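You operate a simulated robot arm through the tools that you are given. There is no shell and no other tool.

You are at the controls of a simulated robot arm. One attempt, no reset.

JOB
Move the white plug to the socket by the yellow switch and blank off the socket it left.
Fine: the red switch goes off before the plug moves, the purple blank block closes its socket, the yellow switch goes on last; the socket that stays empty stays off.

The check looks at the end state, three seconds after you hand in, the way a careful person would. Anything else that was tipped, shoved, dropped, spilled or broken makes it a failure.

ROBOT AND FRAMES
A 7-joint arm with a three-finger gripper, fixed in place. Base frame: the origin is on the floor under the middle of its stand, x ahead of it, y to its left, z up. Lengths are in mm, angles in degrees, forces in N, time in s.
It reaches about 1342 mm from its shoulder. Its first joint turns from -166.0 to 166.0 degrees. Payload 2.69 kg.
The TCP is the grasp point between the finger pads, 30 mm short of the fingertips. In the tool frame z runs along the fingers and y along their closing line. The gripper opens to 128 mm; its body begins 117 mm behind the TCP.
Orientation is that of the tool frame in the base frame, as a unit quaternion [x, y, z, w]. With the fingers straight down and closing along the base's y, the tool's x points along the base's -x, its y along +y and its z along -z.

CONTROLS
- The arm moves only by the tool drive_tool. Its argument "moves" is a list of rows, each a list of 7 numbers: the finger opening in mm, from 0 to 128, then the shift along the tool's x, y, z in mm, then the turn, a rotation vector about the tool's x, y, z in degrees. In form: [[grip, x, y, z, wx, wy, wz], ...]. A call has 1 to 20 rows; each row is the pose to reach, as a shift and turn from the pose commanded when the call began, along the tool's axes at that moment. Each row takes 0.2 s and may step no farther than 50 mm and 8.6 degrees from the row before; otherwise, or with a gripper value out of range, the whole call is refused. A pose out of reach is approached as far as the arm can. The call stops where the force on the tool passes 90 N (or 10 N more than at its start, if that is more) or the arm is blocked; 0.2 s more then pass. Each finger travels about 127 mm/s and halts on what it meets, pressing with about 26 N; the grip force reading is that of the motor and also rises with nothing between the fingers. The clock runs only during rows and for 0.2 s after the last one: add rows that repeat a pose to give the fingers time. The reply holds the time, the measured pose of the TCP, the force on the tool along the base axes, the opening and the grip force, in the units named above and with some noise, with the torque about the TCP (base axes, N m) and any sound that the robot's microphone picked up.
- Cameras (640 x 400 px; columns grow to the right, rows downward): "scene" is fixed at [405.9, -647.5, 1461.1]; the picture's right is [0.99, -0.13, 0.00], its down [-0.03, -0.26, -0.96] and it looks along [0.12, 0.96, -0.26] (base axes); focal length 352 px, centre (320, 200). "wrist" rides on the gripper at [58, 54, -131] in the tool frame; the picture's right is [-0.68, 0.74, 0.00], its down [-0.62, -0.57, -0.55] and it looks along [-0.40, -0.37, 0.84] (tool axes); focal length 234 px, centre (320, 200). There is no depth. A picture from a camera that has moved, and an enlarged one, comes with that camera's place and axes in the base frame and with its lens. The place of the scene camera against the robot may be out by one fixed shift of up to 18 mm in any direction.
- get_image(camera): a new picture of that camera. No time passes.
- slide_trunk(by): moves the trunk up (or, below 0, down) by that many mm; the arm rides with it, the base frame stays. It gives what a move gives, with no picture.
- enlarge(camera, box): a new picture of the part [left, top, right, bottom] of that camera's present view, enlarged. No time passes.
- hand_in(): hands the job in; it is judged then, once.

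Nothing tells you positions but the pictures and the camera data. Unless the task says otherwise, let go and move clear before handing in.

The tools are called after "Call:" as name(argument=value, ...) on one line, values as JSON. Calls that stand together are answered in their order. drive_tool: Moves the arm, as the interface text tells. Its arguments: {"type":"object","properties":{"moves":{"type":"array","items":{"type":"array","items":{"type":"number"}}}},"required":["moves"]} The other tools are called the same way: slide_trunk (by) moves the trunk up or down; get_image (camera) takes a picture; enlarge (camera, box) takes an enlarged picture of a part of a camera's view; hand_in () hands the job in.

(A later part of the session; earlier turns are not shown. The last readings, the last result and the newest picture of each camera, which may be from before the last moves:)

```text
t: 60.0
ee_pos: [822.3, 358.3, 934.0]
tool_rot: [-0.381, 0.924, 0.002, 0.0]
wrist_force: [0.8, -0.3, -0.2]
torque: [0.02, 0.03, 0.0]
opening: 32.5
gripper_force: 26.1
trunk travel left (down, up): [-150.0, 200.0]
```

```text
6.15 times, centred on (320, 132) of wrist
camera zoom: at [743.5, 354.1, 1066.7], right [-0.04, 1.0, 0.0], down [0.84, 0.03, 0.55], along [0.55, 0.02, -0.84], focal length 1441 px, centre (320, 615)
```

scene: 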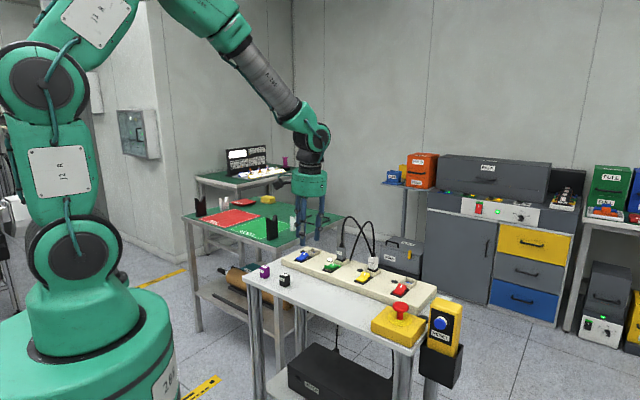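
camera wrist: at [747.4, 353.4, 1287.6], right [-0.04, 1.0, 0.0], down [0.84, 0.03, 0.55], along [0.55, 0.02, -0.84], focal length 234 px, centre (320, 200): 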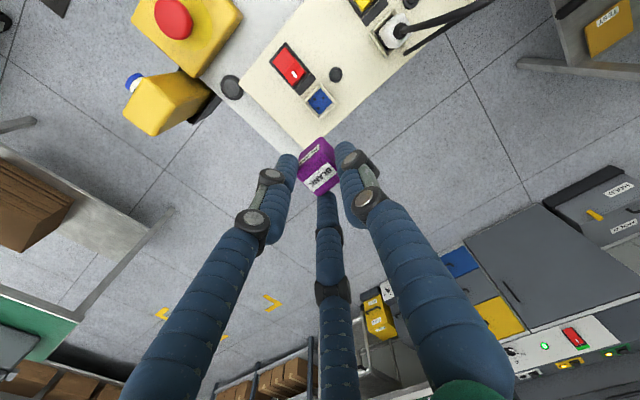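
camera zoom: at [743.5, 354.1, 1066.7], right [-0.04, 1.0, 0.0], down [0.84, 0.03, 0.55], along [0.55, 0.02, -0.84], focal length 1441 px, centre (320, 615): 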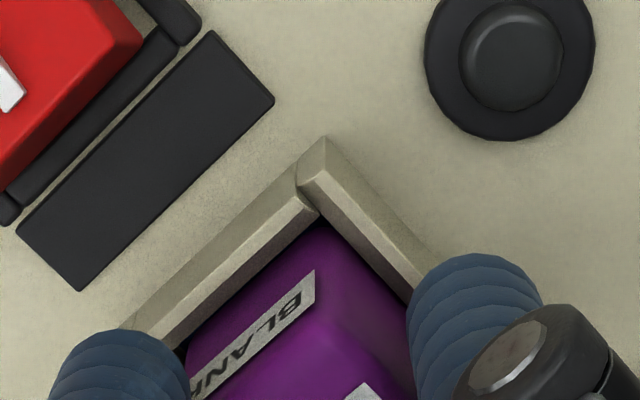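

Contact is gone. Continuing down toward the seat.

Call:
drive_tool(moves=[[0, 0, 0, 3, 0, 0, 0], [0, 0, 0, 6, 0, 0, 0], [0, 0, 0, 9, 0, 0, 0], [0, 0, 0, 11, 0, 0, 0], [0, 0, 0, 11, 0, 0, 0]])

Call:
enlarge(camera="wrist", box=[260, 100, 380, 195])

Call:
enlarge(camera="scene", box=[395, 255, 430, 292])

```text
t: 61.2
ee_pos: [823.0, 358.2, 927.2]
tool_rot: [-0.381, 0.924, 0.001, 0.002]
wrist_force: [3.0, -1.9, 28.8]
torque: [-0.29, -0.29, 0.02]
opening: 33.0
gripper_force: 25.6
trunk travel left (down, up): [-150.0, 200.0]
```

```text
4.21 times, centred on (320, 148) of wrist
camera zoom: at [743.6, 354.1, 1059.4], right [-0.04, 1.0, 0.0], down [0.83, 0.03, 0.55], along [0.55, 0.02, -0.83], focal length 986 px, centre (320, 421)
```

zoom: 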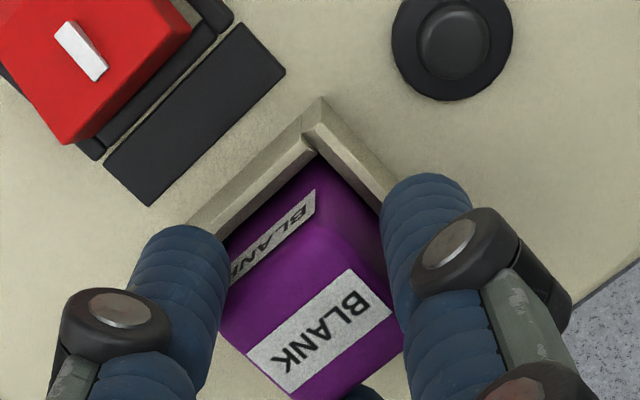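

```text
10.81 times, centred on (412, 274) of scene
camera zoom: at [405.9, -647.5, 1461.1], right [0.99, -0.13, 0.0], down [-0.03, -0.26, -0.96], along [0.12, 0.96, -0.26], focal length 3801 px, centre (-680, -595)
```

zoom: 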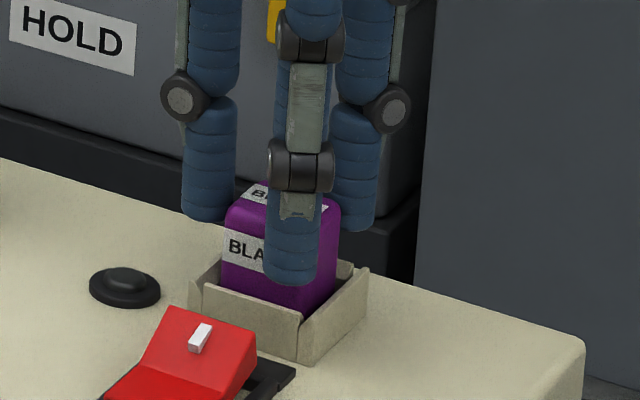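

It stopped against something firm at TCP z≈928. From the wall heights in the scene view, the block's base should be on the socket floor. I'll relieve the push, release, and inspect how deep it sits.

Call:
drive_tool(moves=[[0, 0, 0, -3.5, 0, 0, 0], [20, 0, 0, -3.5, 0, 0, 0], [36, 0, 0, -3.5, 0, 0, 0], [48, 0, 0, -3.5, 0, 0, 0], [50, 0, 0, -3.5, 0, 0, 0], [50, 0, 0, -20, 0, 0, 0], [50, 0, 0, -45, 0, 0, 0], [50, 0, 0, -70, 0, 0, 0], [50, 0, 0, -70, 0, 0, 0]])

Call:
enlarge(camera="wrist", box=[260, 80, 380, 175])

Call:
enlarge(camera="scene", box=[395, 255, 430, 292])

```text
t: 63.2
ee_pos: [822.7, 358.9, 995.8]
tool_rot: [-0.381, 0.924, 0.001, 0.0]
wrist_force: [-0.8, 0.4, 0.4]
torque: [0.0, -0.03, 0.0]
opening: 50.0
gripper_force: 0.1
trunk travel left (down, up): [-150.0, 200.0]
```

```text
4.21 times, centred on (320, 128) of wrist
camera zoom: at [743.1, 355.5, 1127.6], right [-0.04, 1.0, 0.0], down [0.84, 0.03, 0.55], along [0.55, 0.02, -0.84], focal length 986 px, centre (320, 505)
```

zoom: 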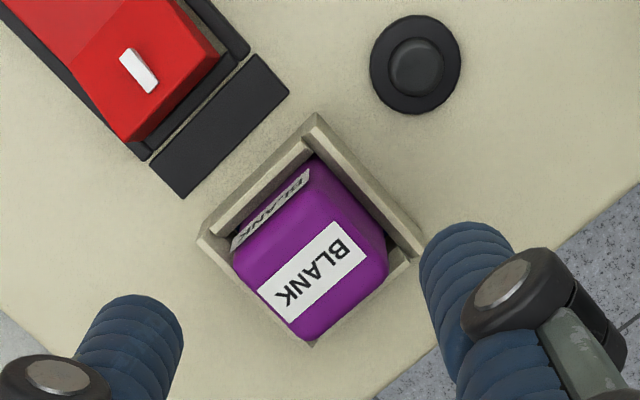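

```text
10.81 times, centred on (412, 274) of scene
camera zoom: at [405.9, -647.5, 1461.1], right [0.99, -0.13, 0.0], down [-0.03, -0.26, -0.96], along [0.12, 0.96, -0.26], focal length 3801 px, centre (-680, -595)
```

zoom: 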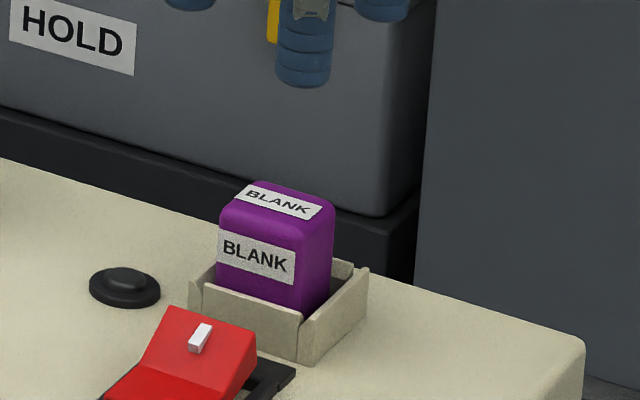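

The blank stands upright in the socket, with about 23 mm showing above the rim, which fits a ~40 mm block resting on the floor ~17 mm down. I'll confirm by closing the fingers and pressing gently on its top.

Call:
drive_tool(moves=[[25, 1.1, -0.3, 0, 0, 0, 0], [0, 1.1, -0.3, 0, 0, 0, 0], [0, 1.1, -0.3, 0, 0, 0, 0], [0, 1.1, -0.3, 20, 0, 0, 0], [0, 1.1, -0.3, 40, 0, 0, 0], [0, 1.1, -0.3, 48, 0, 0, 0], [0, 1.1, -0.3, 52, 0, 0, 0], [0, 1.1, -0.3, 55, 0, 0, 0], [0, 1.1, -0.3, 57, 0, 0, 0], [0, 1.1, -0.3, 57, 0, 0, 0]])

Call:
enlarge(camera="scene", box=[395, 255, 430, 292])

Call:
enlarge(camera="wrist", box=[260, 100, 380, 195])

```text
t: 65.4
ee_pos: [823.1, 356.8, 937.3]
tool_rot: [-0.382, 0.924, 0.001, 0.0]
wrist_force: [-0.3, -0.2, -0.9]
torque: [0.01, 0.03, 0.0]
opening: 2.2
gripper_force: 26.1
trunk travel left (down, up): [-150.0, 200.0]
```

```text
10.81 times, centred on (412, 274) of scene
camera zoom: at [405.9, -647.5, 1461.1], right [0.99, -0.13, 0.0], down [-0.03, -0.26, -0.96], along [0.12, 0.96, -0.26], focal length 3801 px, centre (-680, -595)
```

zoom: 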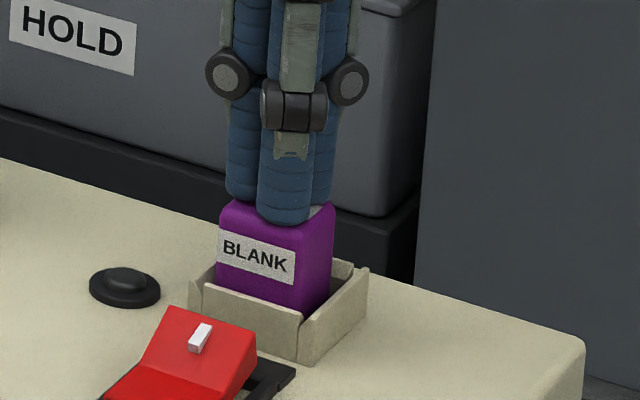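

```text
4.21 times, centred on (320, 148) of wrist
camera zoom: at [742.6, 353.2, 1069.4], right [-0.04, 1.0, 0.0], down [0.84, 0.03, 0.55], along [0.55, 0.02, -0.84], focal length 986 px, centre (320, 421)
```

zoom: 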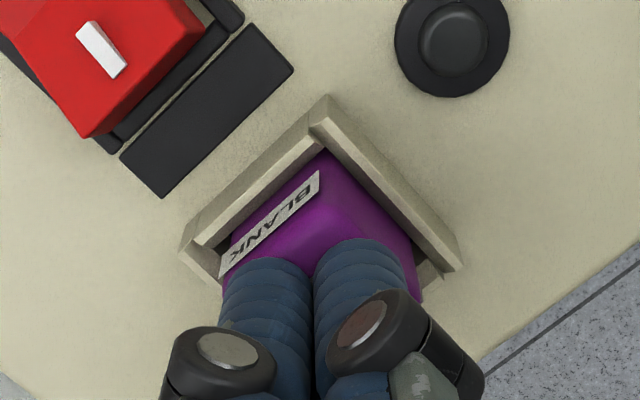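

No contact yet with the tips at ~908. Continuing in small steps.

Call:
drive_tool(moves=[[0, 0, 0, 2, 0, 0, 0], [0, 0, 0, 4, 0, 0, 0], [0, 0, 0, 6, 0, 0, 0], [0, 0, 0, 6, 0, 0, 0]])

```text
t: 66.4
ee_pos: [822.6, 356.6, 935.2]
tool_rot: [-0.381, 0.924, 0.001, 0.002]
wrist_force: [-4.3, -3.7, 41.3]
torque: [-0.18, 0.19, -0.05]
opening: 6.2
gripper_force: 25.9
trunk travel left (down, up): [-150.0, 200.0]
```

Call:
enlarge(camera="scene", box=[395, 255, 430, 292])

Call:
enlarge(camera="wrist", box=[260, 100, 380, 195])

```text
10.81 times, centred on (412, 274) of scene
camera zoom: at [405.9, -647.5, 1461.1], right [0.99, -0.13, 0.0], down [-0.03, -0.26, -0.96], along [0.12, 0.96, -0.26], focal length 3801 px, centre (-680, -595)
```

zoom: 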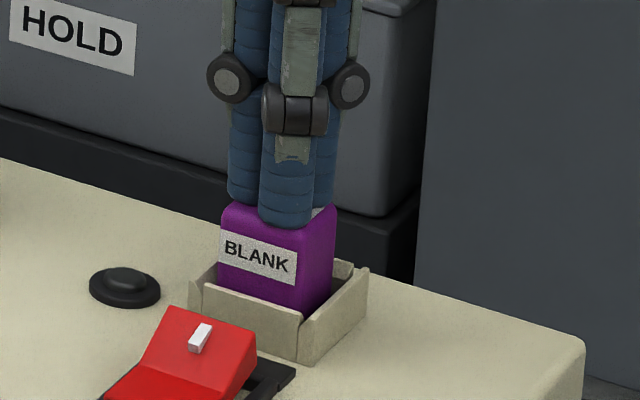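

```text
4.21 times, centred on (320, 148) of wrist
camera zoom: at [742.4, 353.1, 1067.6], right [-0.04, 1.0, 0.0], down [0.83, 0.03, 0.55], along [0.55, 0.03, -0.83], focal length 986 px, centre (320, 421)
```

zoom: 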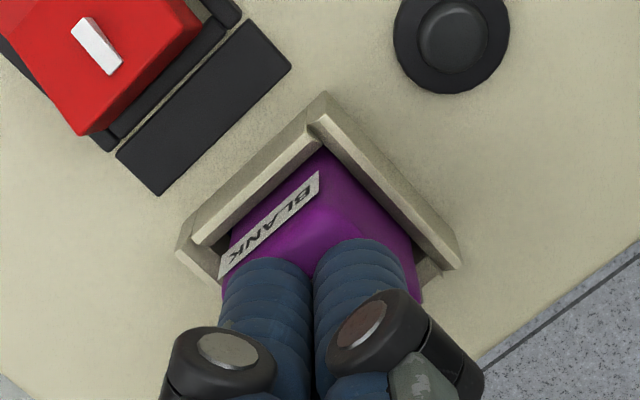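

The blank does not move under 41 N, so it is fully home. Now I rise, swing round the front side, and go to the yellow switch with a slight 12° tilt to keep the palm away from the plug's cord.

Call:
drive_tool(moves=[[0, 0, 0, -25, 0, 0, 0], [0, 0, 0, -60, 0, 0, 0], [0, 32, 0, -60, 0, -4, 0], [0, 64, 0, -60, 0, -8, 0], [0, 64, 45, -60, 0, -12, 0], [0, 64, 90, -60, 0, -12, 0], [0, 64, 134.6, -60, 0, -12, 0], [0, 57.8, 134.6, -45, 0, -12, 0], [0, 57.8, 134.6, -45, 0, -12, 0], [0, 57.8, 134.6, -45, 0, -12, 0]])

Call:
get_image(camera="wrist")

Call:
enlarge(camera="wrist", box=[260, 90, 380, 185])

Call:
enlarge(camera="scene", box=[330, 215, 430, 300])

```text
t: 68.6
ee_pos: [685.5, 411.1, 977.6]
tool_rot: [-0.379, 0.919, 0.041, 0.097]
wrist_force: [0.0, 0.0, 0.2]
torque: [0.0, 0.02, 0.01]
opening: 2.2
gripper_force: 26.1
trunk travel left (down, up): [-150.0, 200.0]
```

```text
taken
camera wrist: at [587.1, 389.5, 1094.4], right [-0.05, 0.99, 0.14], down [0.75, -0.06, 0.66], along [0.66, 0.14, -0.73], focal length 234 px, centre (320, 200)
```

wrist: 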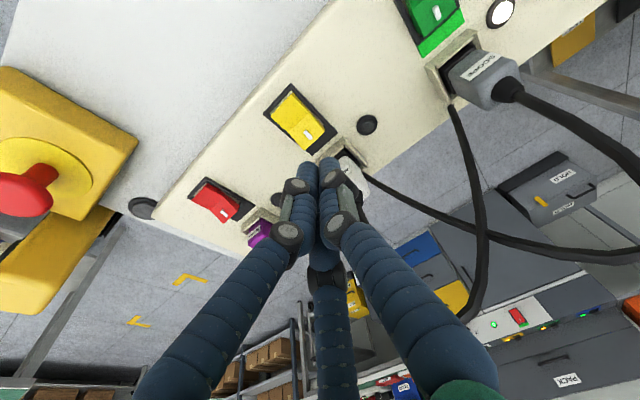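

```text
4.21 times, centred on (320, 138) of wrist
camera zoom: at [587.1, 389.5, 1094.4], right [-0.05, 0.99, 0.14], down [0.75, -0.06, 0.66], along [0.66, 0.14, -0.73], focal length 986 px, centre (320, 463)
```

zoom: 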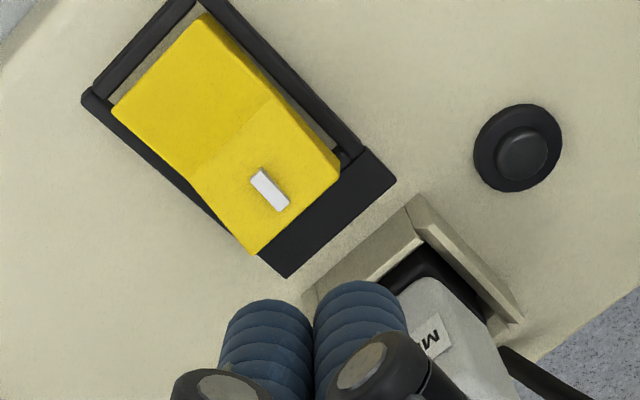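

```text
4.71 times, centred on (380, 258) of scene
camera zoom: at [405.9, -647.5, 1461.1], right [0.99, -0.13, 0.0], down [-0.03, -0.26, -0.96], along [0.12, 0.96, -0.26], focal length 1655 px, centre (38, -71)
```

zoom: 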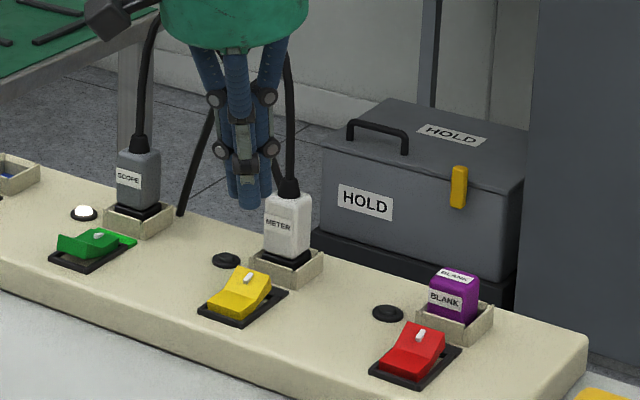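

The press point projects onto the raised, socket-side half of the yellow rocker, right by the white mark. All other steps are done, so I press straight down in small steps.

Call:
drive_tool(moves=[[0, 4.2, 0, 19.6, 0, 0, 0], [0, 8.3, 0, 39.1, 0, 0, 0], [0, 10.4, 0, 48.9, 0, 0, 0], [0, 11.6, 0, 54.8, 0, 0, 0], [0, 12.3, 0, 57.7, 0, 0, 0], [0, 12.9, 0, 60.6, 0, 0, 0], [0, 13.5, 0, 63.6, 0, 0, 0]])

Call:
enlarge(camera="wrist", box=[260, 90, 380, 185])

Call:
enlarge(camera="scene", box=[350, 245, 410, 295])

```text
t: 70.2
ee_pos: [687.4, 410.5, 914.9]
tool_rot: [-0.379, 0.919, 0.041, 0.097]
wrist_force: [-4.1, -4.5, 20.8]
torque: [-0.36, 0.17, -0.08]
opening: 1.8
gripper_force: 31.3
trunk travel left (down, up): [-150.0, 200.0]
```

```text
4.21 times, centred on (320, 138) of wrist
camera zoom: at [588.5, 389.6, 1031.1], right [-0.05, 0.99, 0.14], down [0.74, -0.06, 0.67], along [0.67, 0.14, -0.73], focal length 986 px, centre (320, 463)
```

zoom: 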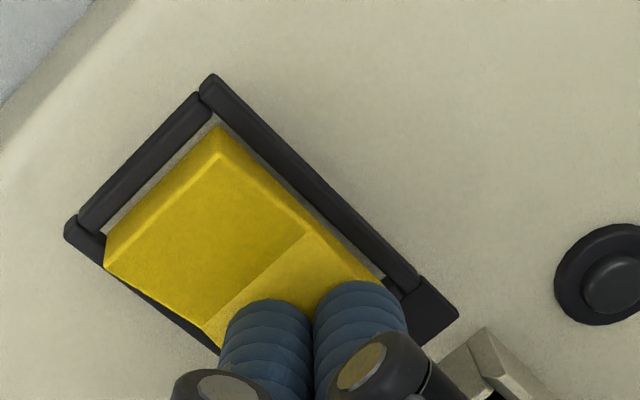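

```text
8.00 times, centred on (380, 270) of scene
camera zoom: at [405.9, -647.5, 1461.1], right [0.99, -0.13, 0.0], down [-0.03, -0.26, -0.96], along [0.12, 0.96, -0.26], focal length 2813 px, centre (-160, -360)
```

zoom: 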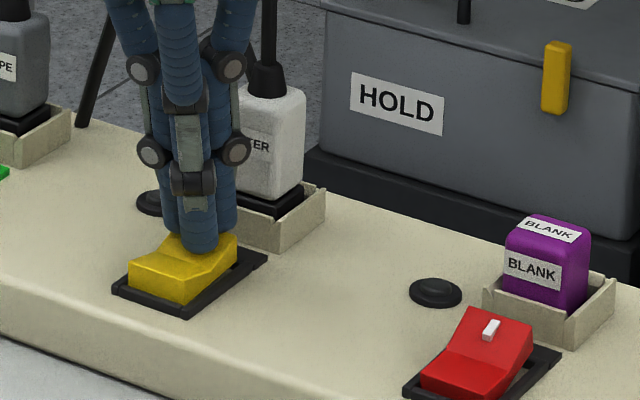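

Contact at ~21 N and the rocker has begun to move, but no click yet. Pressing a few millimetres more.

Call:
drive_tool(moves=[[0, 0.4, 0, 2, 0, 0, 0], [0, 0.8, 0, 4, 0, 0, 0], [0, 1.2, 0, 6, 0, 0, 0]])

Call:
enlarge(camera="wrist", box=[260, 90, 380, 185])

Call:
enlarge(camera="scene", box=[350, 245, 410, 295])

```text
t: 71.0
ee_pos: [686.8, 412.9, 913.8]
tool_rot: [-0.38, 0.919, 0.042, 0.101]
wrist_force: [-9.7, -2.5, 77.9]
torque: [-0.84, 0.6, -0.01]
opening: 1.8
gripper_force: 31.2
trunk travel left (down, up): [-150.0, 200.0]
heard: click
```

```text
4.21 times, centred on (320, 138) of wrist
camera zoom: at [588.5, 390.0, 1029.9], right [-0.05, 0.99, 0.15], down [0.74, -0.06, 0.67], along [0.67, 0.14, -0.73], focal length 986 px, centre (320, 463)
```

zoom: 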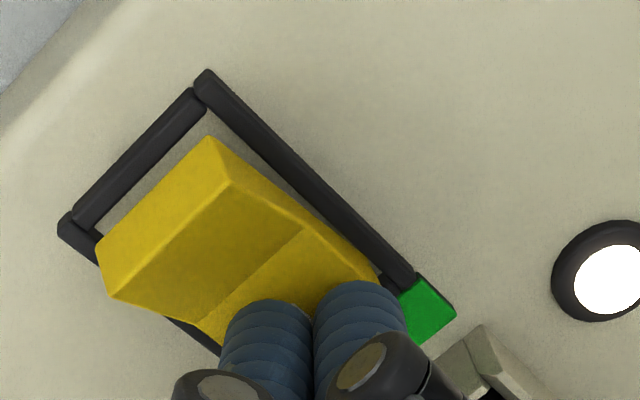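

```text
8.00 times, centred on (380, 270) of scene
camera zoom: at [405.9, -647.5, 1461.1], right [0.99, -0.13, 0.0], down [-0.03, -0.26, -0.96], along [0.12, 0.96, -0.26], focal length 2813 px, centre (-160, -360)
```

zoom: 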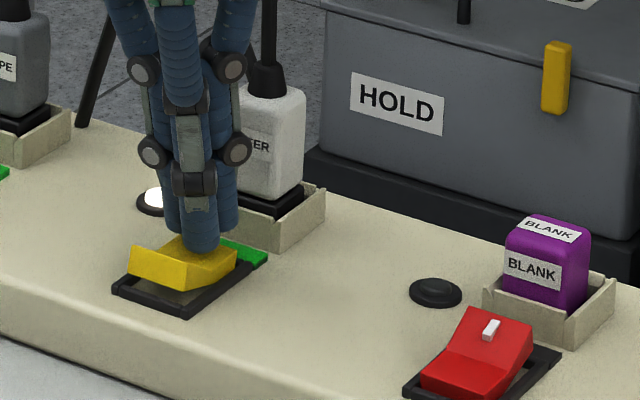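

Click heard; the yellow lamp and green mark are on. Retreating straight up and clear to the front.

Call:
drive_tool(moves=[[0, -2, 0, -9.8, 0, 0, 0], [0, -6.2, 0, -29.3, 0, 0, 0], [0, -12.5, 0, -58.7, 0, 0, 0], [0, -20.8, 0, -97.8, 0, 0, 0], [0, -5, 0, -135, 0, 0, 0], [0, 10, 0, -170, 0, 0, 0], [0, 30, 0, -200, 0, 0, 0], [0, 60, 0, -210, 0, 0, 0], [0, 60, 0, -210, 0, 0, 0]])

Call:
get_image(camera="scene")

Call:
enlarge(camera="scene", box=[240, 210, 450, 340])

Call:
get_image(camera="wrist")

```text
t: 73.0
ee_pos: [614.7, 338.3, 1099.3]
tool_rot: [-0.379, 0.92, 0.041, 0.096]
wrist_force: [-0.2, -0.2, 0.2]
torque: [0.07, -0.04, -0.02]
opening: 1.9
gripper_force: 31.3
trunk travel left (down, up): [-150.0, 200.0]
heard: click
```

```text
taken
```

scene: 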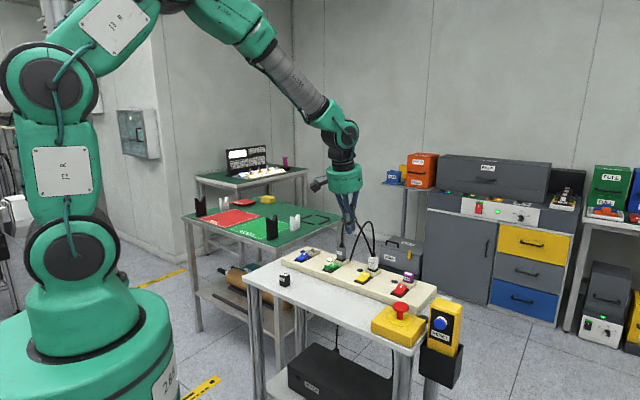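

```text
3.05 times, centred on (345, 275) of scene
camera zoom: at [405.9, -647.5, 1461.1], right [0.99, -0.13, 0.0], down [-0.03, -0.26, -0.96], along [0.12, 0.96, -0.26], focal length 1072 px, centre (244, -29)
```

zoom: 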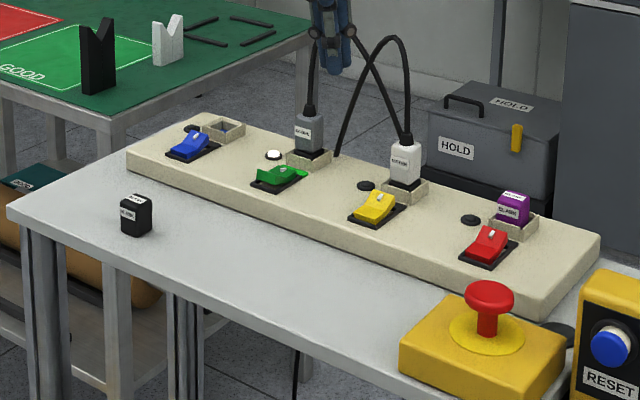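

```text
taken
camera wrist: at [517.3, 317.2, 1215.7], right [-0.05, 0.99, 0.14], down [0.75, -0.06, 0.66], along [0.66, 0.14, -0.73], focal length 234 px, centre (320, 200)
```

wrist: 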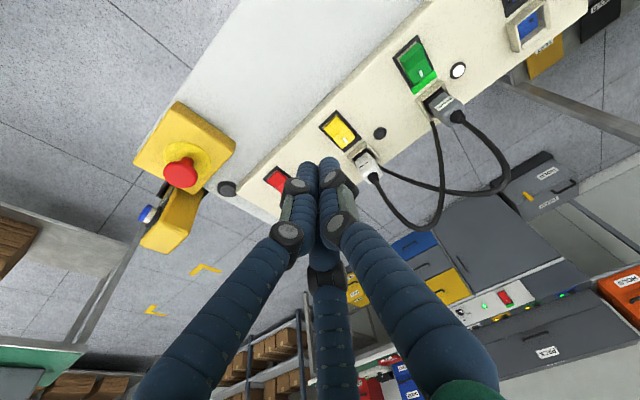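

A second click was heard during the retreat, and the yellow lamp now looks dark, so the switch may have flipped back. I'll inspect closely before doing anything else.

Call:
enlarge(camera="scene", box=[345, 240, 415, 300])

Call:
enlarge(camera="scene", box=[295, 230, 365, 290])

Call:
enlarge(camera="wrist", box=[300, 90, 420, 190])

```text
6.67 times, centred on (380, 270) of scene
camera zoom: at [405.9, -647.5, 1461.1], right [0.99, -0.13, 0.0], down [-0.03, -0.26, -0.96], along [0.12, 0.96, -0.26], focal length 2344 px, centre (-80, -267)
```

zoom: 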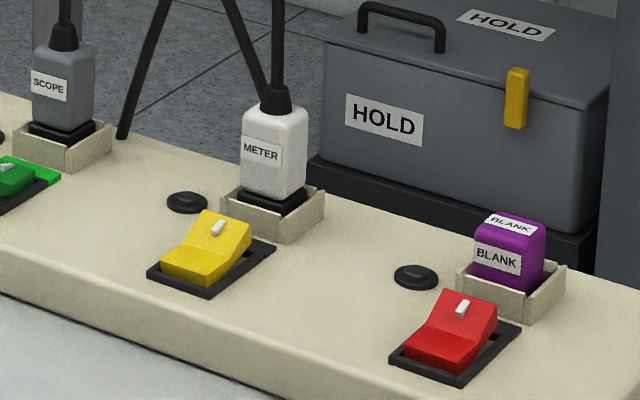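

```text
6.67 times, centred on (330, 260) of scene
camera zoom: at [405.9, -647.5, 1461.1], right [0.99, -0.13, 0.0], down [-0.03, -0.26, -0.96], along [0.12, 0.96, -0.26], focal length 2344 px, centre (253, -200)
```

zoom: 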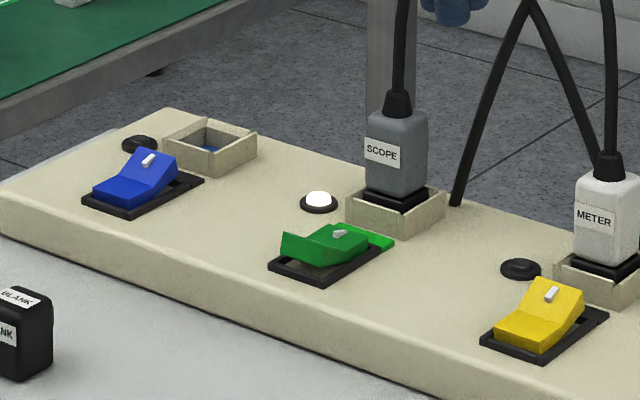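

```text
4.00 times, centred on (360, 140) of wrist
camera zoom: at [517.3, 317.2, 1215.7], right [-0.05, 0.99, 0.14], down [0.75, -0.06, 0.66], along [0.66, 0.14, -0.73], focal length 937 px, centre (160, 440)
```

zoom: 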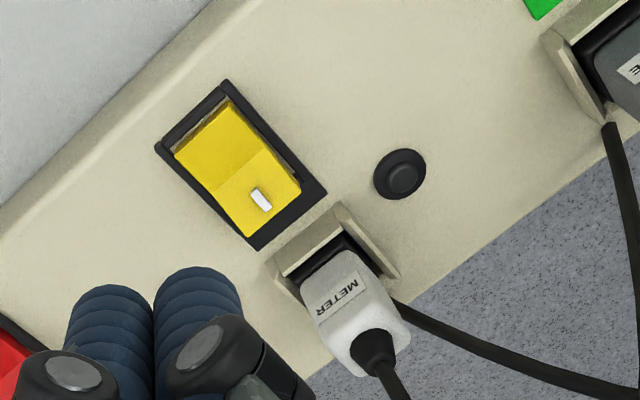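

The yellow rocker has indeed flipped back to off; everything else is as intended. My tilted press probably bore too close to the pivot (78 N was needed). I'll redo it nearly vertical and further out toward the raised end, like the red press that worked with 21 N.

Call:
drive_tool(moves=[[0, -35, 0, 7.5, 0, 3, 0], [0, -71, 0.2, 15, 0, 6, 0], [0, -106.9, 0.35, 22.7, 0, 10, 0], [0, -99, 0.35, 60, 0, 10, 0], [0, -91, 0.35, 97, 0, 10, 0], [0, -83, 0.35, 134, 0, 10, 0], [0, -77.8, 0.35, 159.6, 0, 10, 0], [0, -77.8, 0.35, 159.6, 0, 10, 0], [0, -77.8, 0.35, 159.6, 0, 10, 0]])

Call:
enlarge(camera="wrist", box=[260, 90, 380, 185])

Call:
enlarge(camera="scene", box=[340, 215, 420, 295])

```text
t: 75.0
ee_pos: [692.3, 415.3, 956.6]
tool_rot: [-0.381, 0.924, 0.007, 0.016]
wrist_force: [-1.5, -0.6, -0.8]
torque: [0.01, -0.01, 0.0]
opening: 2.0
gripper_force: 31.3
trunk travel left (down, up): [-150.0, 200.0]
```

```text
4.21 times, centred on (320, 138) of wrist
camera zoom: at [610.3, 408.7, 1085.9], right [-0.04, 1.0, 0.03], down [0.82, 0.02, 0.57], along [0.57, 0.04, -0.82], focal length 986 px, centre (320, 463)
```

zoom: 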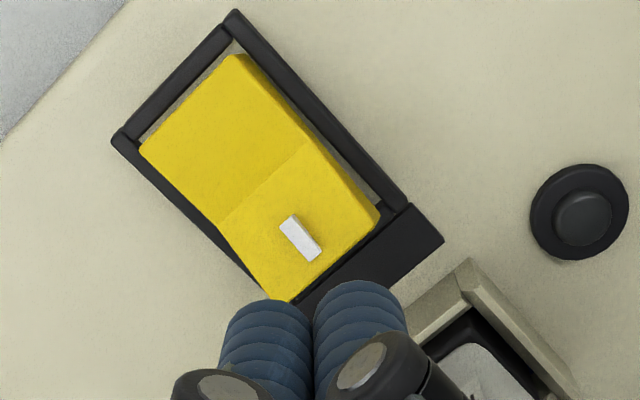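

```text
5.00 times, centred on (380, 255) of scene
camera zoom: at [405.9, -647.5, 1461.1], right [0.99, -0.13, 0.0], down [-0.03, -0.26, -0.96], along [0.12, 0.96, -0.26], focal length 1758 px, centre (20, -75)
```

zoom: 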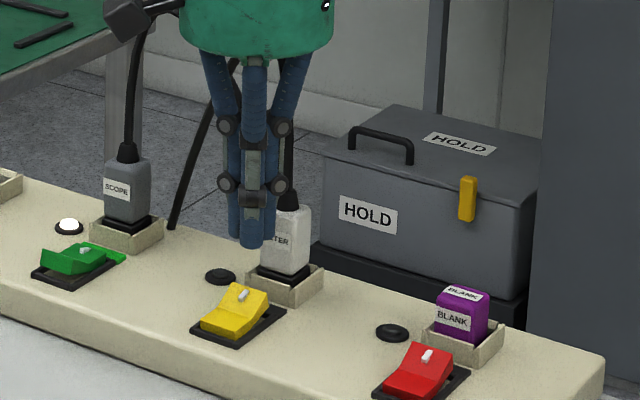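

The landing point is slightly too far out, so I'll pull back 4 mm and 1.8 mm sideways, then press vertically in small steps and hold a moment.

Call:
drive_tool(moves=[[0, 4, 1.8, 0, 0, 0, 0], [0, 4.4, 1.8, 15, 0, 0, 0], [0, 4.9, 1.8, 28, 0, 0, 0], [0, 5.1, 1.8, 34, 0, 0, 0], [0, 5.2, 1.8, 38, 0, 0, 0], [0, 5.3, 1.8, 40, 0, 0, 0]])

Call:
enlarge(camera="wrist", box=[260, 90, 380, 185])

```text
t: 76.4
ee_pos: [686.7, 414.8, 917.3]
tool_rot: [-0.381, 0.924, 0.008, 0.016]
wrist_force: [0.3, -0.4, -0.1]
torque: [0.02, 0.02, 0.0]
opening: 1.9
gripper_force: 31.5
trunk travel left (down, up): [-150.0, 200.0]
```

```text
4.21 times, centred on (320, 138) of wrist
camera zoom: at [604.1, 407.8, 1047.0], right [-0.04, 1.0, 0.03], down [0.82, 0.02, 0.57], along [0.57, 0.04, -0.82], focal length 986 px, centre (320, 463)
```

zoom: 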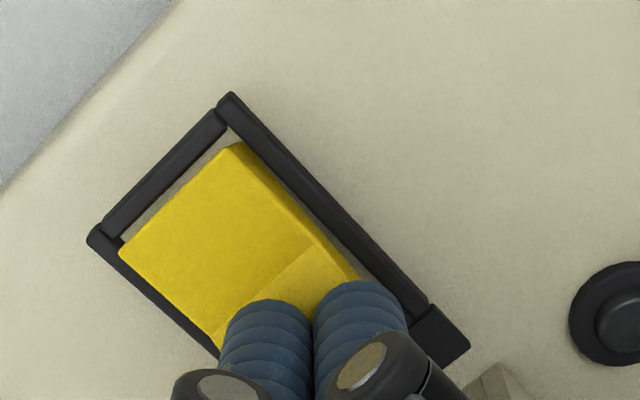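

The tips are just at the rocker. I'll move out 3 mm more toward its raised end for leverage, then press.

Call:
drive_tool(moves=[[0, -1.5, 0, -3, 0, 0, 0], [0, -3.2, 0, -3, 0, 0, 0], [0, -3.2, 0, -1, 0, 0, 0], [0, -3.1, 0, 1, 0, 0, 0], [0, -3, 0, 3, 0, 0, 0], [0, -3, 0, 5, 0, 0, 0], [0, -3, 0, 5, 0, 0, 0]])

Call:
enlarge(camera="wrist", box=[260, 90, 380, 185])

Call:
enlarge(camera="scene", box=[350, 245, 410, 295])

```text
t: 78.0
ee_pos: [689.6, 416.7, 913.5]
tool_rot: [-0.381, 0.924, 0.007, 0.016]
wrist_force: [-0.2, -0.3, 0.4]
torque: [0.01, 0.02, 0.01]
opening: 2.0
gripper_force: 31.3
trunk travel left (down, up): [-150.0, 200.0]
```

```text
4.21 times, centred on (320, 138) of wrist
camera zoom: at [606.4, 409.8, 1043.5], right [-0.04, 1.0, 0.02], down [0.82, 0.02, 0.57], along [0.57, 0.04, -0.82], focal length 986 px, centre (320, 463)
```

zoom: 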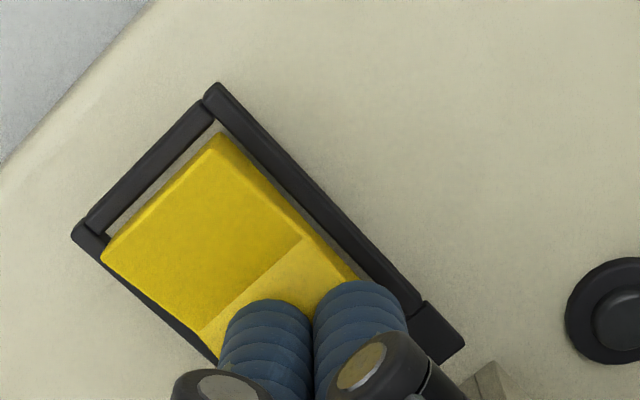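

```text
8.00 times, centred on (380, 270) of scene
camera zoom: at [405.9, -647.5, 1461.1], right [0.99, -0.13, 0.0], down [-0.03, -0.26, -0.96], along [0.12, 0.96, -0.26], focal length 2813 px, centre (-160, -360)
```

zoom: 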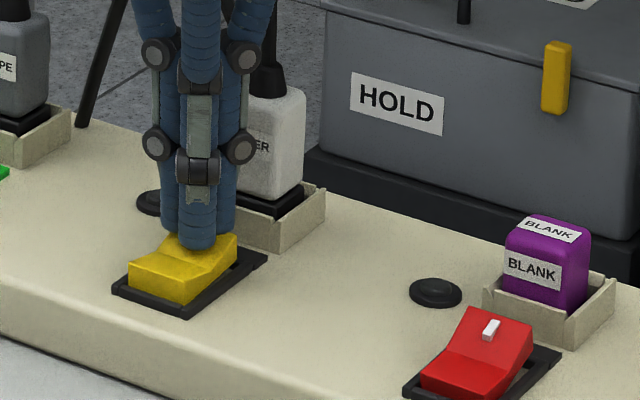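

No load yet at this height. Continuing down in 2 mm steps.

Call:
drive_tool(moves=[[0, 0, 0, 2, 0, 0, 0], [0, 0, 0, 4, 0, 0, 0], [0, 0, 0, 4, 0, 0, 0]])

Call:
enlarge(camera="wrist", box=[260, 90, 380, 185])

```text
t: 78.8
ee_pos: [689.4, 416.8, 912.4]
tool_rot: [-0.382, 0.924, 0.008, 0.017]
wrist_force: [0.9, 0.4, 18.1]
torque: [-0.21, 0.12, 0.01]
opening: 2.3
gripper_force: 31.8
trunk travel left (down, up): [-150.0, 200.0]
heard: click
```

```text
4.21 times, centred on (320, 138) of wrist
camera zoom: at [606.8, 410.7, 1041.8], right [-0.04, 1.0, 0.03], down [0.82, 0.02, 0.57], along [0.57, 0.04, -0.82], focal length 986 px, centre (320, 463)
```

zoom: 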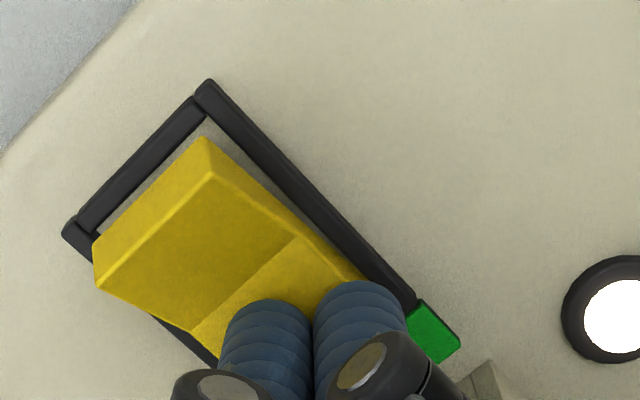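

Clicked on with only ~18 N this time. Now I'll lift off very gently and check that it holds.

Call:
drive_tool(moves=[[0, 0, 0, 0, 0, 0, 0], [0, 0, 0, 0, 0, 0, 0], [0, 0, 0, -1, 0, 0, 0], [0, 0, 0, -2, 0, 0, 0], [0, 0, 0, -3, 0, 0, 0], [0, 0, 0, -4, 0, 0, 0]])

Call:
enlarge(camera="wrist", box=[260, 90, 380, 185])

Call:
enlarge(camera="scene", box=[350, 245, 410, 295])

```text
t: 80.2
ee_pos: [688.9, 416.9, 912.1]
tool_rot: [-0.381, 0.924, 0.008, 0.014]
wrist_force: [4.2, -0.5, 11.7]
torque: [-0.22, -0.07, 0.07]
opening: 2.0
gripper_force: 31.5
trunk travel left (down, up): [-150.0, 200.0]
heard: click
```

```text
4.21 times, centred on (320, 138) of wrist
camera zoom: at [605.9, 410.0, 1042.5], right [-0.04, 1.0, 0.02], down [0.82, 0.02, 0.57], along [0.57, 0.04, -0.82], focal length 986 px, centre (320, 463)
```

zoom: 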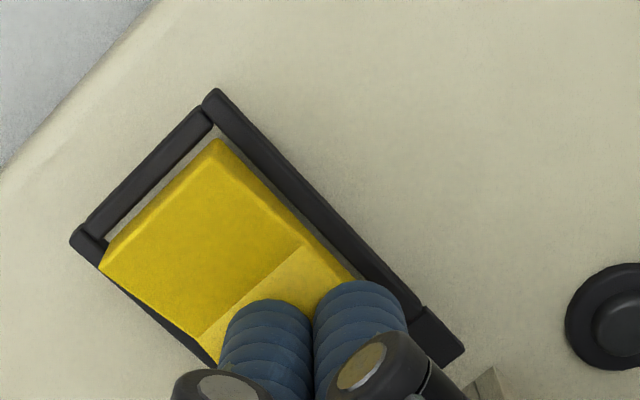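

```text
8.00 times, centred on (380, 270) of scene
camera zoom: at [405.9, -647.5, 1461.1], right [0.99, -0.13, 0.0], down [-0.03, -0.26, -0.96], along [0.12, 0.96, -0.26], focal length 2813 px, centre (-160, -360)
```

zoom: 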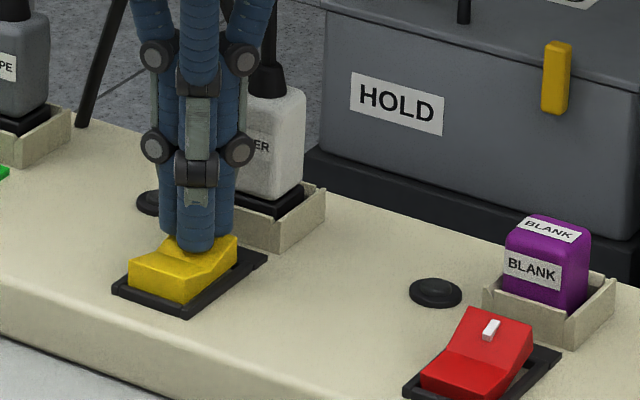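

The switch sprang back as soon as I lifted: it is not latching at that depth. I'll compare with how far the green rocker (naturally on) is tilted before pressing again.

Call:
enlarge(camera="scene", box=[310, 235, 370, 285])

Call:
enlarge(camera="scene", box=[360, 245, 395, 285])

Call:
get_image(camera="wrist")

```text
8.00 times, centred on (340, 260) of scene
camera zoom: at [405.9, -647.5, 1461.1], right [0.99, -0.13, 0.0], down [-0.03, -0.26, -0.96], along [0.12, 0.96, -0.26], focal length 2813 px, centre (160, -280)
```

zoom: 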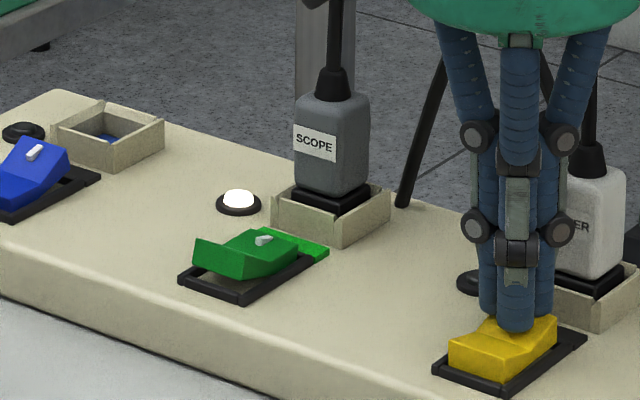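

```text
10.00 times, centred on (378, 265) of scene
camera zoom: at [405.9, -647.5, 1461.1], right [0.99, -0.13, 0.0], down [-0.03, -0.26, -0.96], along [0.12, 0.96, -0.26], focal length 3516 px, centre (-255, -450)
```

zoom: 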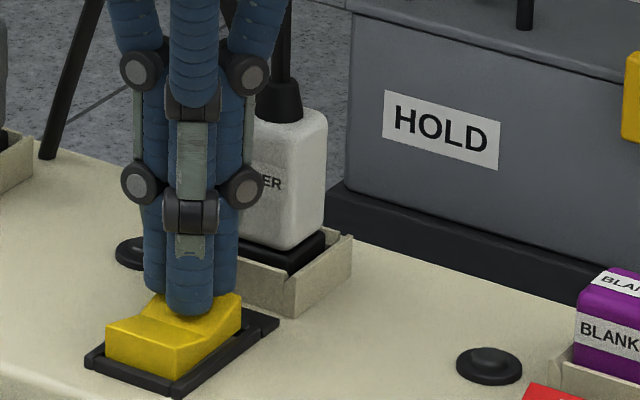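

```text
taken
camera wrist: at [605.9, 410.0, 1042.5], right [-0.04, 1.0, 0.02], down [0.82, 0.02, 0.57], along [0.57, 0.04, -0.82], focal length 234 px, centre (320, 200)
```

wrist: 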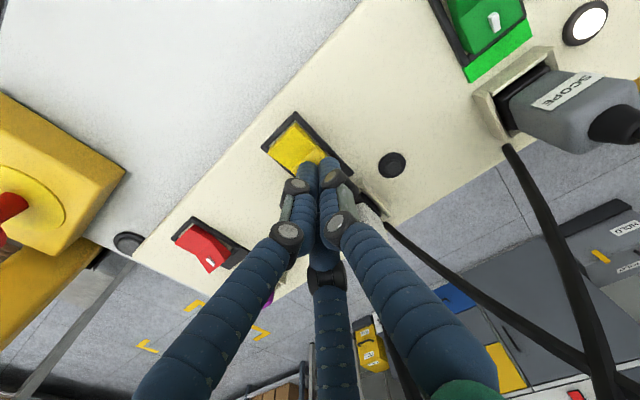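

Held now at a half-way angle by its spring, while the naturally-on green rocker is tilted fully over. I'll press deeper here, near the outer end where the leverage is good, and compare.

Call:
drive_tool(moves=[[0, 0, 0, 2, 0, 0, 0], [0, 0, 0, 4, 0, 0, 0], [0, 0, 0, 6, 0, 0, 0], [0, 0, 0, 8, 0, 0, 0], [0, 0, 0, 8, 0, 0, 0]])

Call:
enlarge(camera="scene", box=[350, 245, 410, 295])

Call:
enlarge(camera="wrist", box=[260, 90, 380, 185])

```text
t: 81.4
ee_pos: [689.5, 418.2, 911.4]
tool_rot: [-0.381, 0.924, 0.009, 0.02]
wrist_force: [-6.1, -6.6, 70.8]
torque: [-1.16, 0.66, -0.05]
opening: 1.8
gripper_force: 31.2
trunk travel left (down, up): [-150.0, 200.0]
heard: click
```

```text
8.00 times, centred on (380, 270) of scene
camera zoom: at [405.9, -647.5, 1461.1], right [0.99, -0.13, 0.0], down [-0.03, -0.26, -0.96], along [0.12, 0.96, -0.26], focal length 2813 px, centre (-160, -360)
```

zoom: 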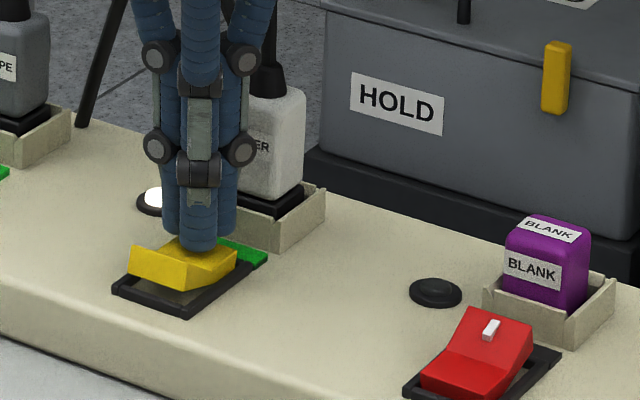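

```text
4.21 times, centred on (320, 138) of wrist
camera zoom: at [606.3, 410.8, 1040.9], right [-0.04, 1.0, 0.03], down [0.82, 0.02, 0.57], along [0.57, 0.05, -0.82], focal length 986 px, centre (320, 463)
```

zoom: 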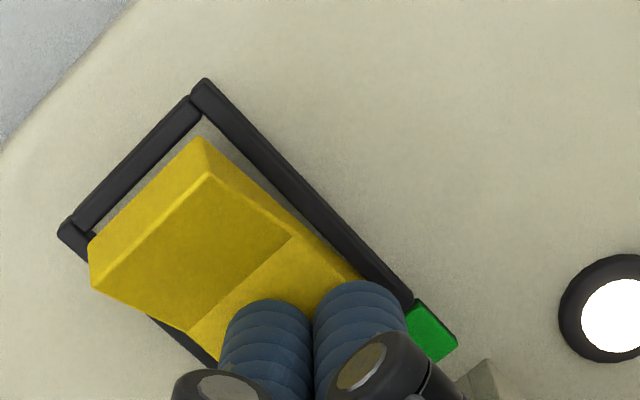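

Now at ~71 N and fully over, tilted the same as green. Lifting gently to see whether it holds.

Call:
drive_tool(moves=[[0, 0, 0, 0, 0, 0, 0], [0, 0, 0, -3, 0, 0, 0], [0, 0, 0, -5, 0, 0, 0], [0, 0, 0, -7, 0, 0, 0], [0, 0, 0, -7, 0, 0, 0]])

Call:
enlarge(camera="wrist", box=[260, 90, 380, 185])

```text
t: 82.6
ee_pos: [689.0, 417.2, 911.9]
tool_rot: [-0.382, 0.924, 0.007, 0.015]
wrist_force: [13.7, 5.7, 35.7]
torque: [-0.38, -0.3, 0.23]
opening: 2.4
gripper_force: 31.5
trunk travel left (down, up): [-150.0, 200.0]
heard: click
```

```text
4.21 times, centred on (320, 138) of wrist
camera zoom: at [605.7, 410.4, 1042.3], right [-0.04, 1.0, 0.03], down [0.82, 0.02, 0.57], along [0.57, 0.04, -0.82], focal length 986 px, centre (320, 463)
```

zoom: 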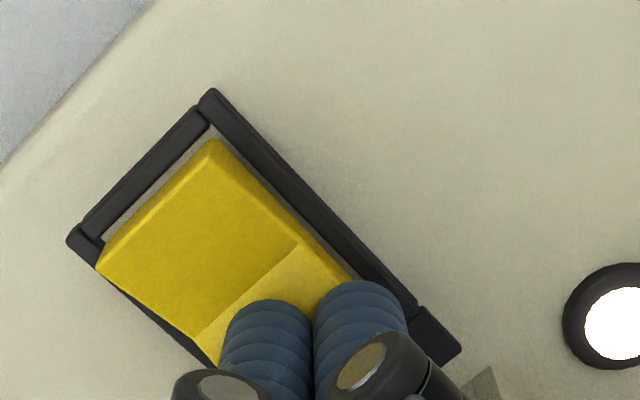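

The rocker clicks on, but the three-tip cluster sits too close to the pivot and drags it back as it leaves. I'll lift away, open the hand, and press with the single finger alone, well out on the rocker's far end.

Call:
drive_tool(moves=[[0, 0, 0, -15, 0, 0, 0], [0, -0.5, 0, -45, 0, 0, 0], [20, -2, -13, -45, 0, 1, 0], [40, -4, -26, -45, 0, 2, 0], [60, -5.1, -38.9, -45, 0, 2, 0], [60, -5.1, -38.9, -45, 0, 2, 0], [60, -5.1, -38.9, -45, 0, 2, 0]])

Call:
get_image(camera="wrist")

Call:
enlarge(camera="wrist", box=[320, 60, 440, 155])

Call:
enlarge(camera="scene", box=[340, 225, 420, 295])

```text
t: 84.2
ee_pos: [721.1, 393.8, 957.5]
tool_rot: [-0.382, 0.924, 0.001, 0.0]
wrist_force: [0.6, 0.6, 0.9]
torque: [-0.04, 0.0, 0.0]
opening: 60.0
gripper_force: 0.0
trunk travel left (down, up): [-150.0, 200.0]
```

```text
taken
camera wrist: at [641.7, 389.4, 1089.2], right [-0.04, 1.0, 0.0], down [0.84, 0.03, 0.55], along [0.55, 0.02, -0.84], focal length 234 px, centre (320, 200)
```

wrist: 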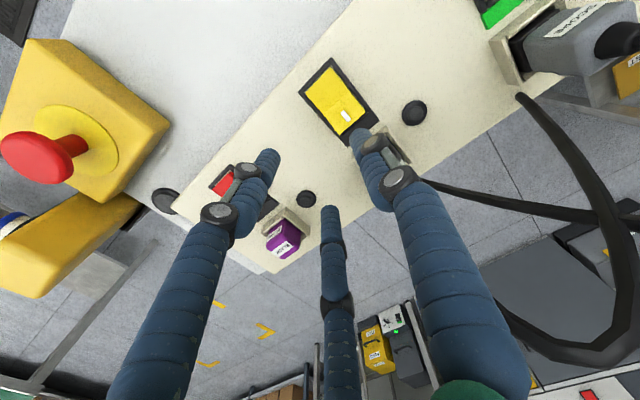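

```text
4.21 times, centred on (380, 108) of wrist
camera zoom: at [641.7, 389.4, 1089.2], right [-0.04, 1.0, 0.0], down [0.84, 0.03, 0.55], along [0.55, 0.02, -0.84], focal length 986 px, centre (67, 590)
```

zoom: 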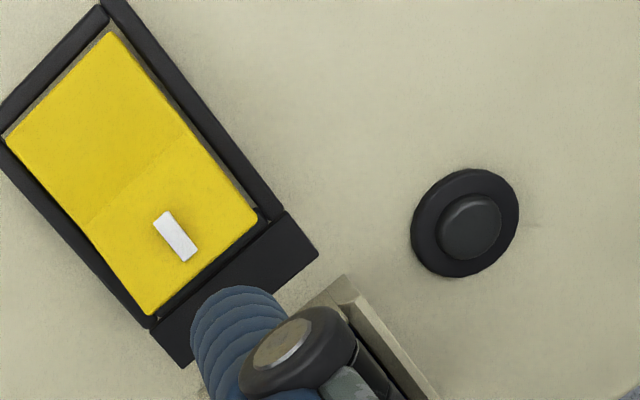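

```text
5.71 times, centred on (380, 260) of scene
camera zoom: at [405.9, -647.5, 1461.1], right [0.99, -0.13, 0.0], down [-0.03, -0.26, -0.96], along [0.12, 0.96, -0.26], focal length 2009 px, centre (-23, -143)
```

zoom: 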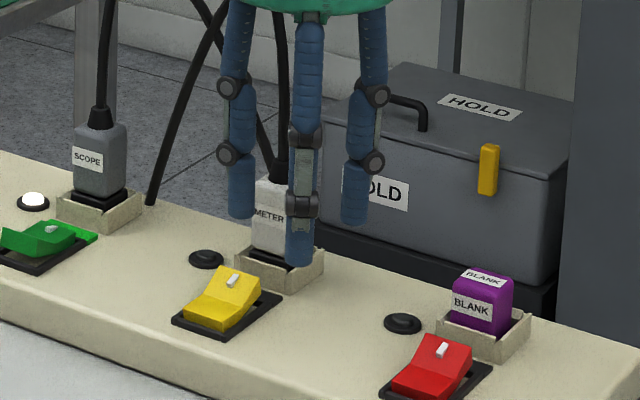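

The single finger is in place and will land near the outer end of the raised half. I'll pull it in 4 mm and press down in small steps.

Call:
drive_tool(moves=[[60, 4, -0.5, 0, 0, 0, 0], [60, 4, -0.5, 15, 0, 0, 0], [60, 4, -0.5, 28, 0, 0, 0], [60, 4, -0.5, 35, 0, 0, 0], [60, 4, -0.5, 39, 0, 0, 0], [60, 4, -0.5, 42, 0, 0, 0], [60, 4, -0.5, 42, 0, 0, 0]])

Call:
enlarge(camera="wrist", box=[310, 70, 430, 165])

Call:
enlarge(camera="scene", box=[350, 235, 410, 295])

```text
t: 85.8
ee_pos: [717.7, 388.3, 914.4]
tool_rot: [-0.382, 0.924, 0.001, 0.0]
wrist_force: [0.3, 0.6, 1.1]
torque: [0.04, 0.01, 0.04]
opening: 60.2
gripper_force: 0.1
trunk travel left (down, up): [-150.0, 200.0]
```

```text
4.21 times, centred on (370, 118) of wrist
camera zoom: at [637.9, 385.8, 1047.2], right [-0.04, 1.0, 0.0], down [0.84, 0.03, 0.55], along [0.55, 0.02, -0.84], focal length 986 px, centre (110, 547)
```

zoom: 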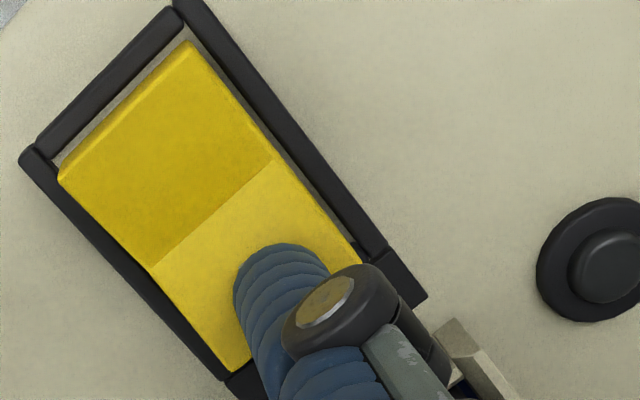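

```text
6.67 times, centred on (380, 265) of scene
camera zoom: at [405.9, -647.5, 1461.1], right [0.99, -0.13, 0.0], down [-0.03, -0.26, -0.96], along [0.12, 0.96, -0.26], focal length 2344 px, centre (-80, -233)
```

zoom: 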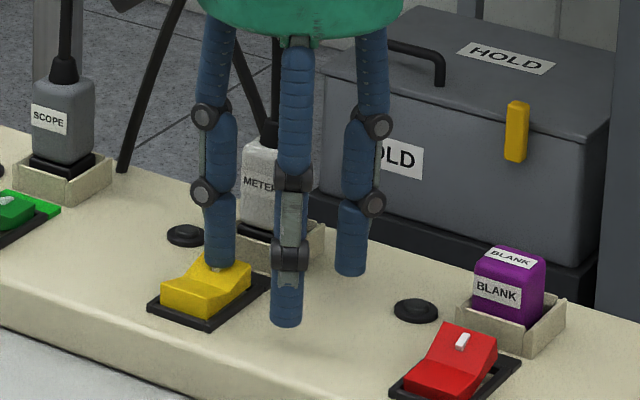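

The finger tip is on the middle-outer part of the raised half. Pressing on.

Call:
drive_tool(moves=[[60, 0, 0, 2, 0, 0, 0], [60, 0, 0, 4, 0, 0, 0], [60, 0, 0, 5, 0, 0, 0], [60, 0, 0, 5, 0, 0, 0]])

Call:
enlarge(camera="wrist", box=[310, 70, 430, 165])

Call:
enlarge(camera="scene", box=[350, 235, 410, 295])

```text
t: 86.8
ee_pos: [717.1, 389.3, 911.5]
tool_rot: [-0.382, 0.924, 0.002, -0.001]
wrist_force: [-0.4, 0.1, 12.6]
torque: [0.37, 0.43, 0.14]
opening: 61.6
gripper_force: 1.0
trunk travel left (down, up): [-150.0, 200.0]
heard: click
```

```text
4.21 times, centred on (370, 118) of wrist
camera zoom: at [637.9, 385.6, 1044.1], right [-0.04, 1.0, 0.0], down [0.84, 0.03, 0.55], along [0.55, 0.02, -0.84], focal length 986 px, centre (110, 547)
```

zoom: 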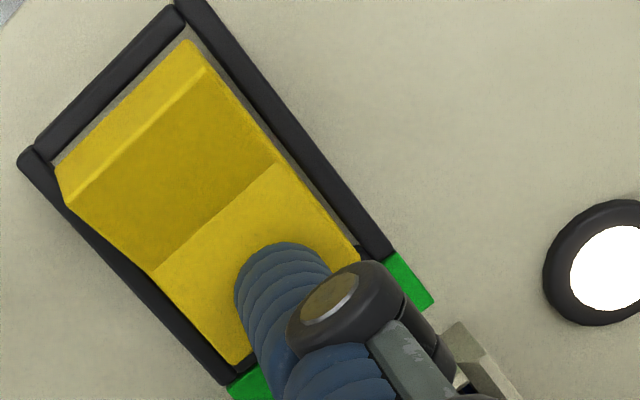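

```text
6.67 times, centred on (380, 265) of scene
camera zoom: at [405.9, -647.5, 1461.1], right [0.99, -0.13, 0.0], down [-0.03, -0.26, -0.96], along [0.12, 0.96, -0.26], focal length 2344 px, centre (-80, -233)
```

zoom: 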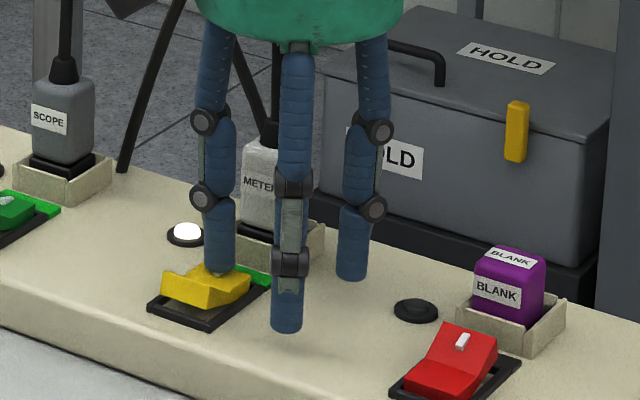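

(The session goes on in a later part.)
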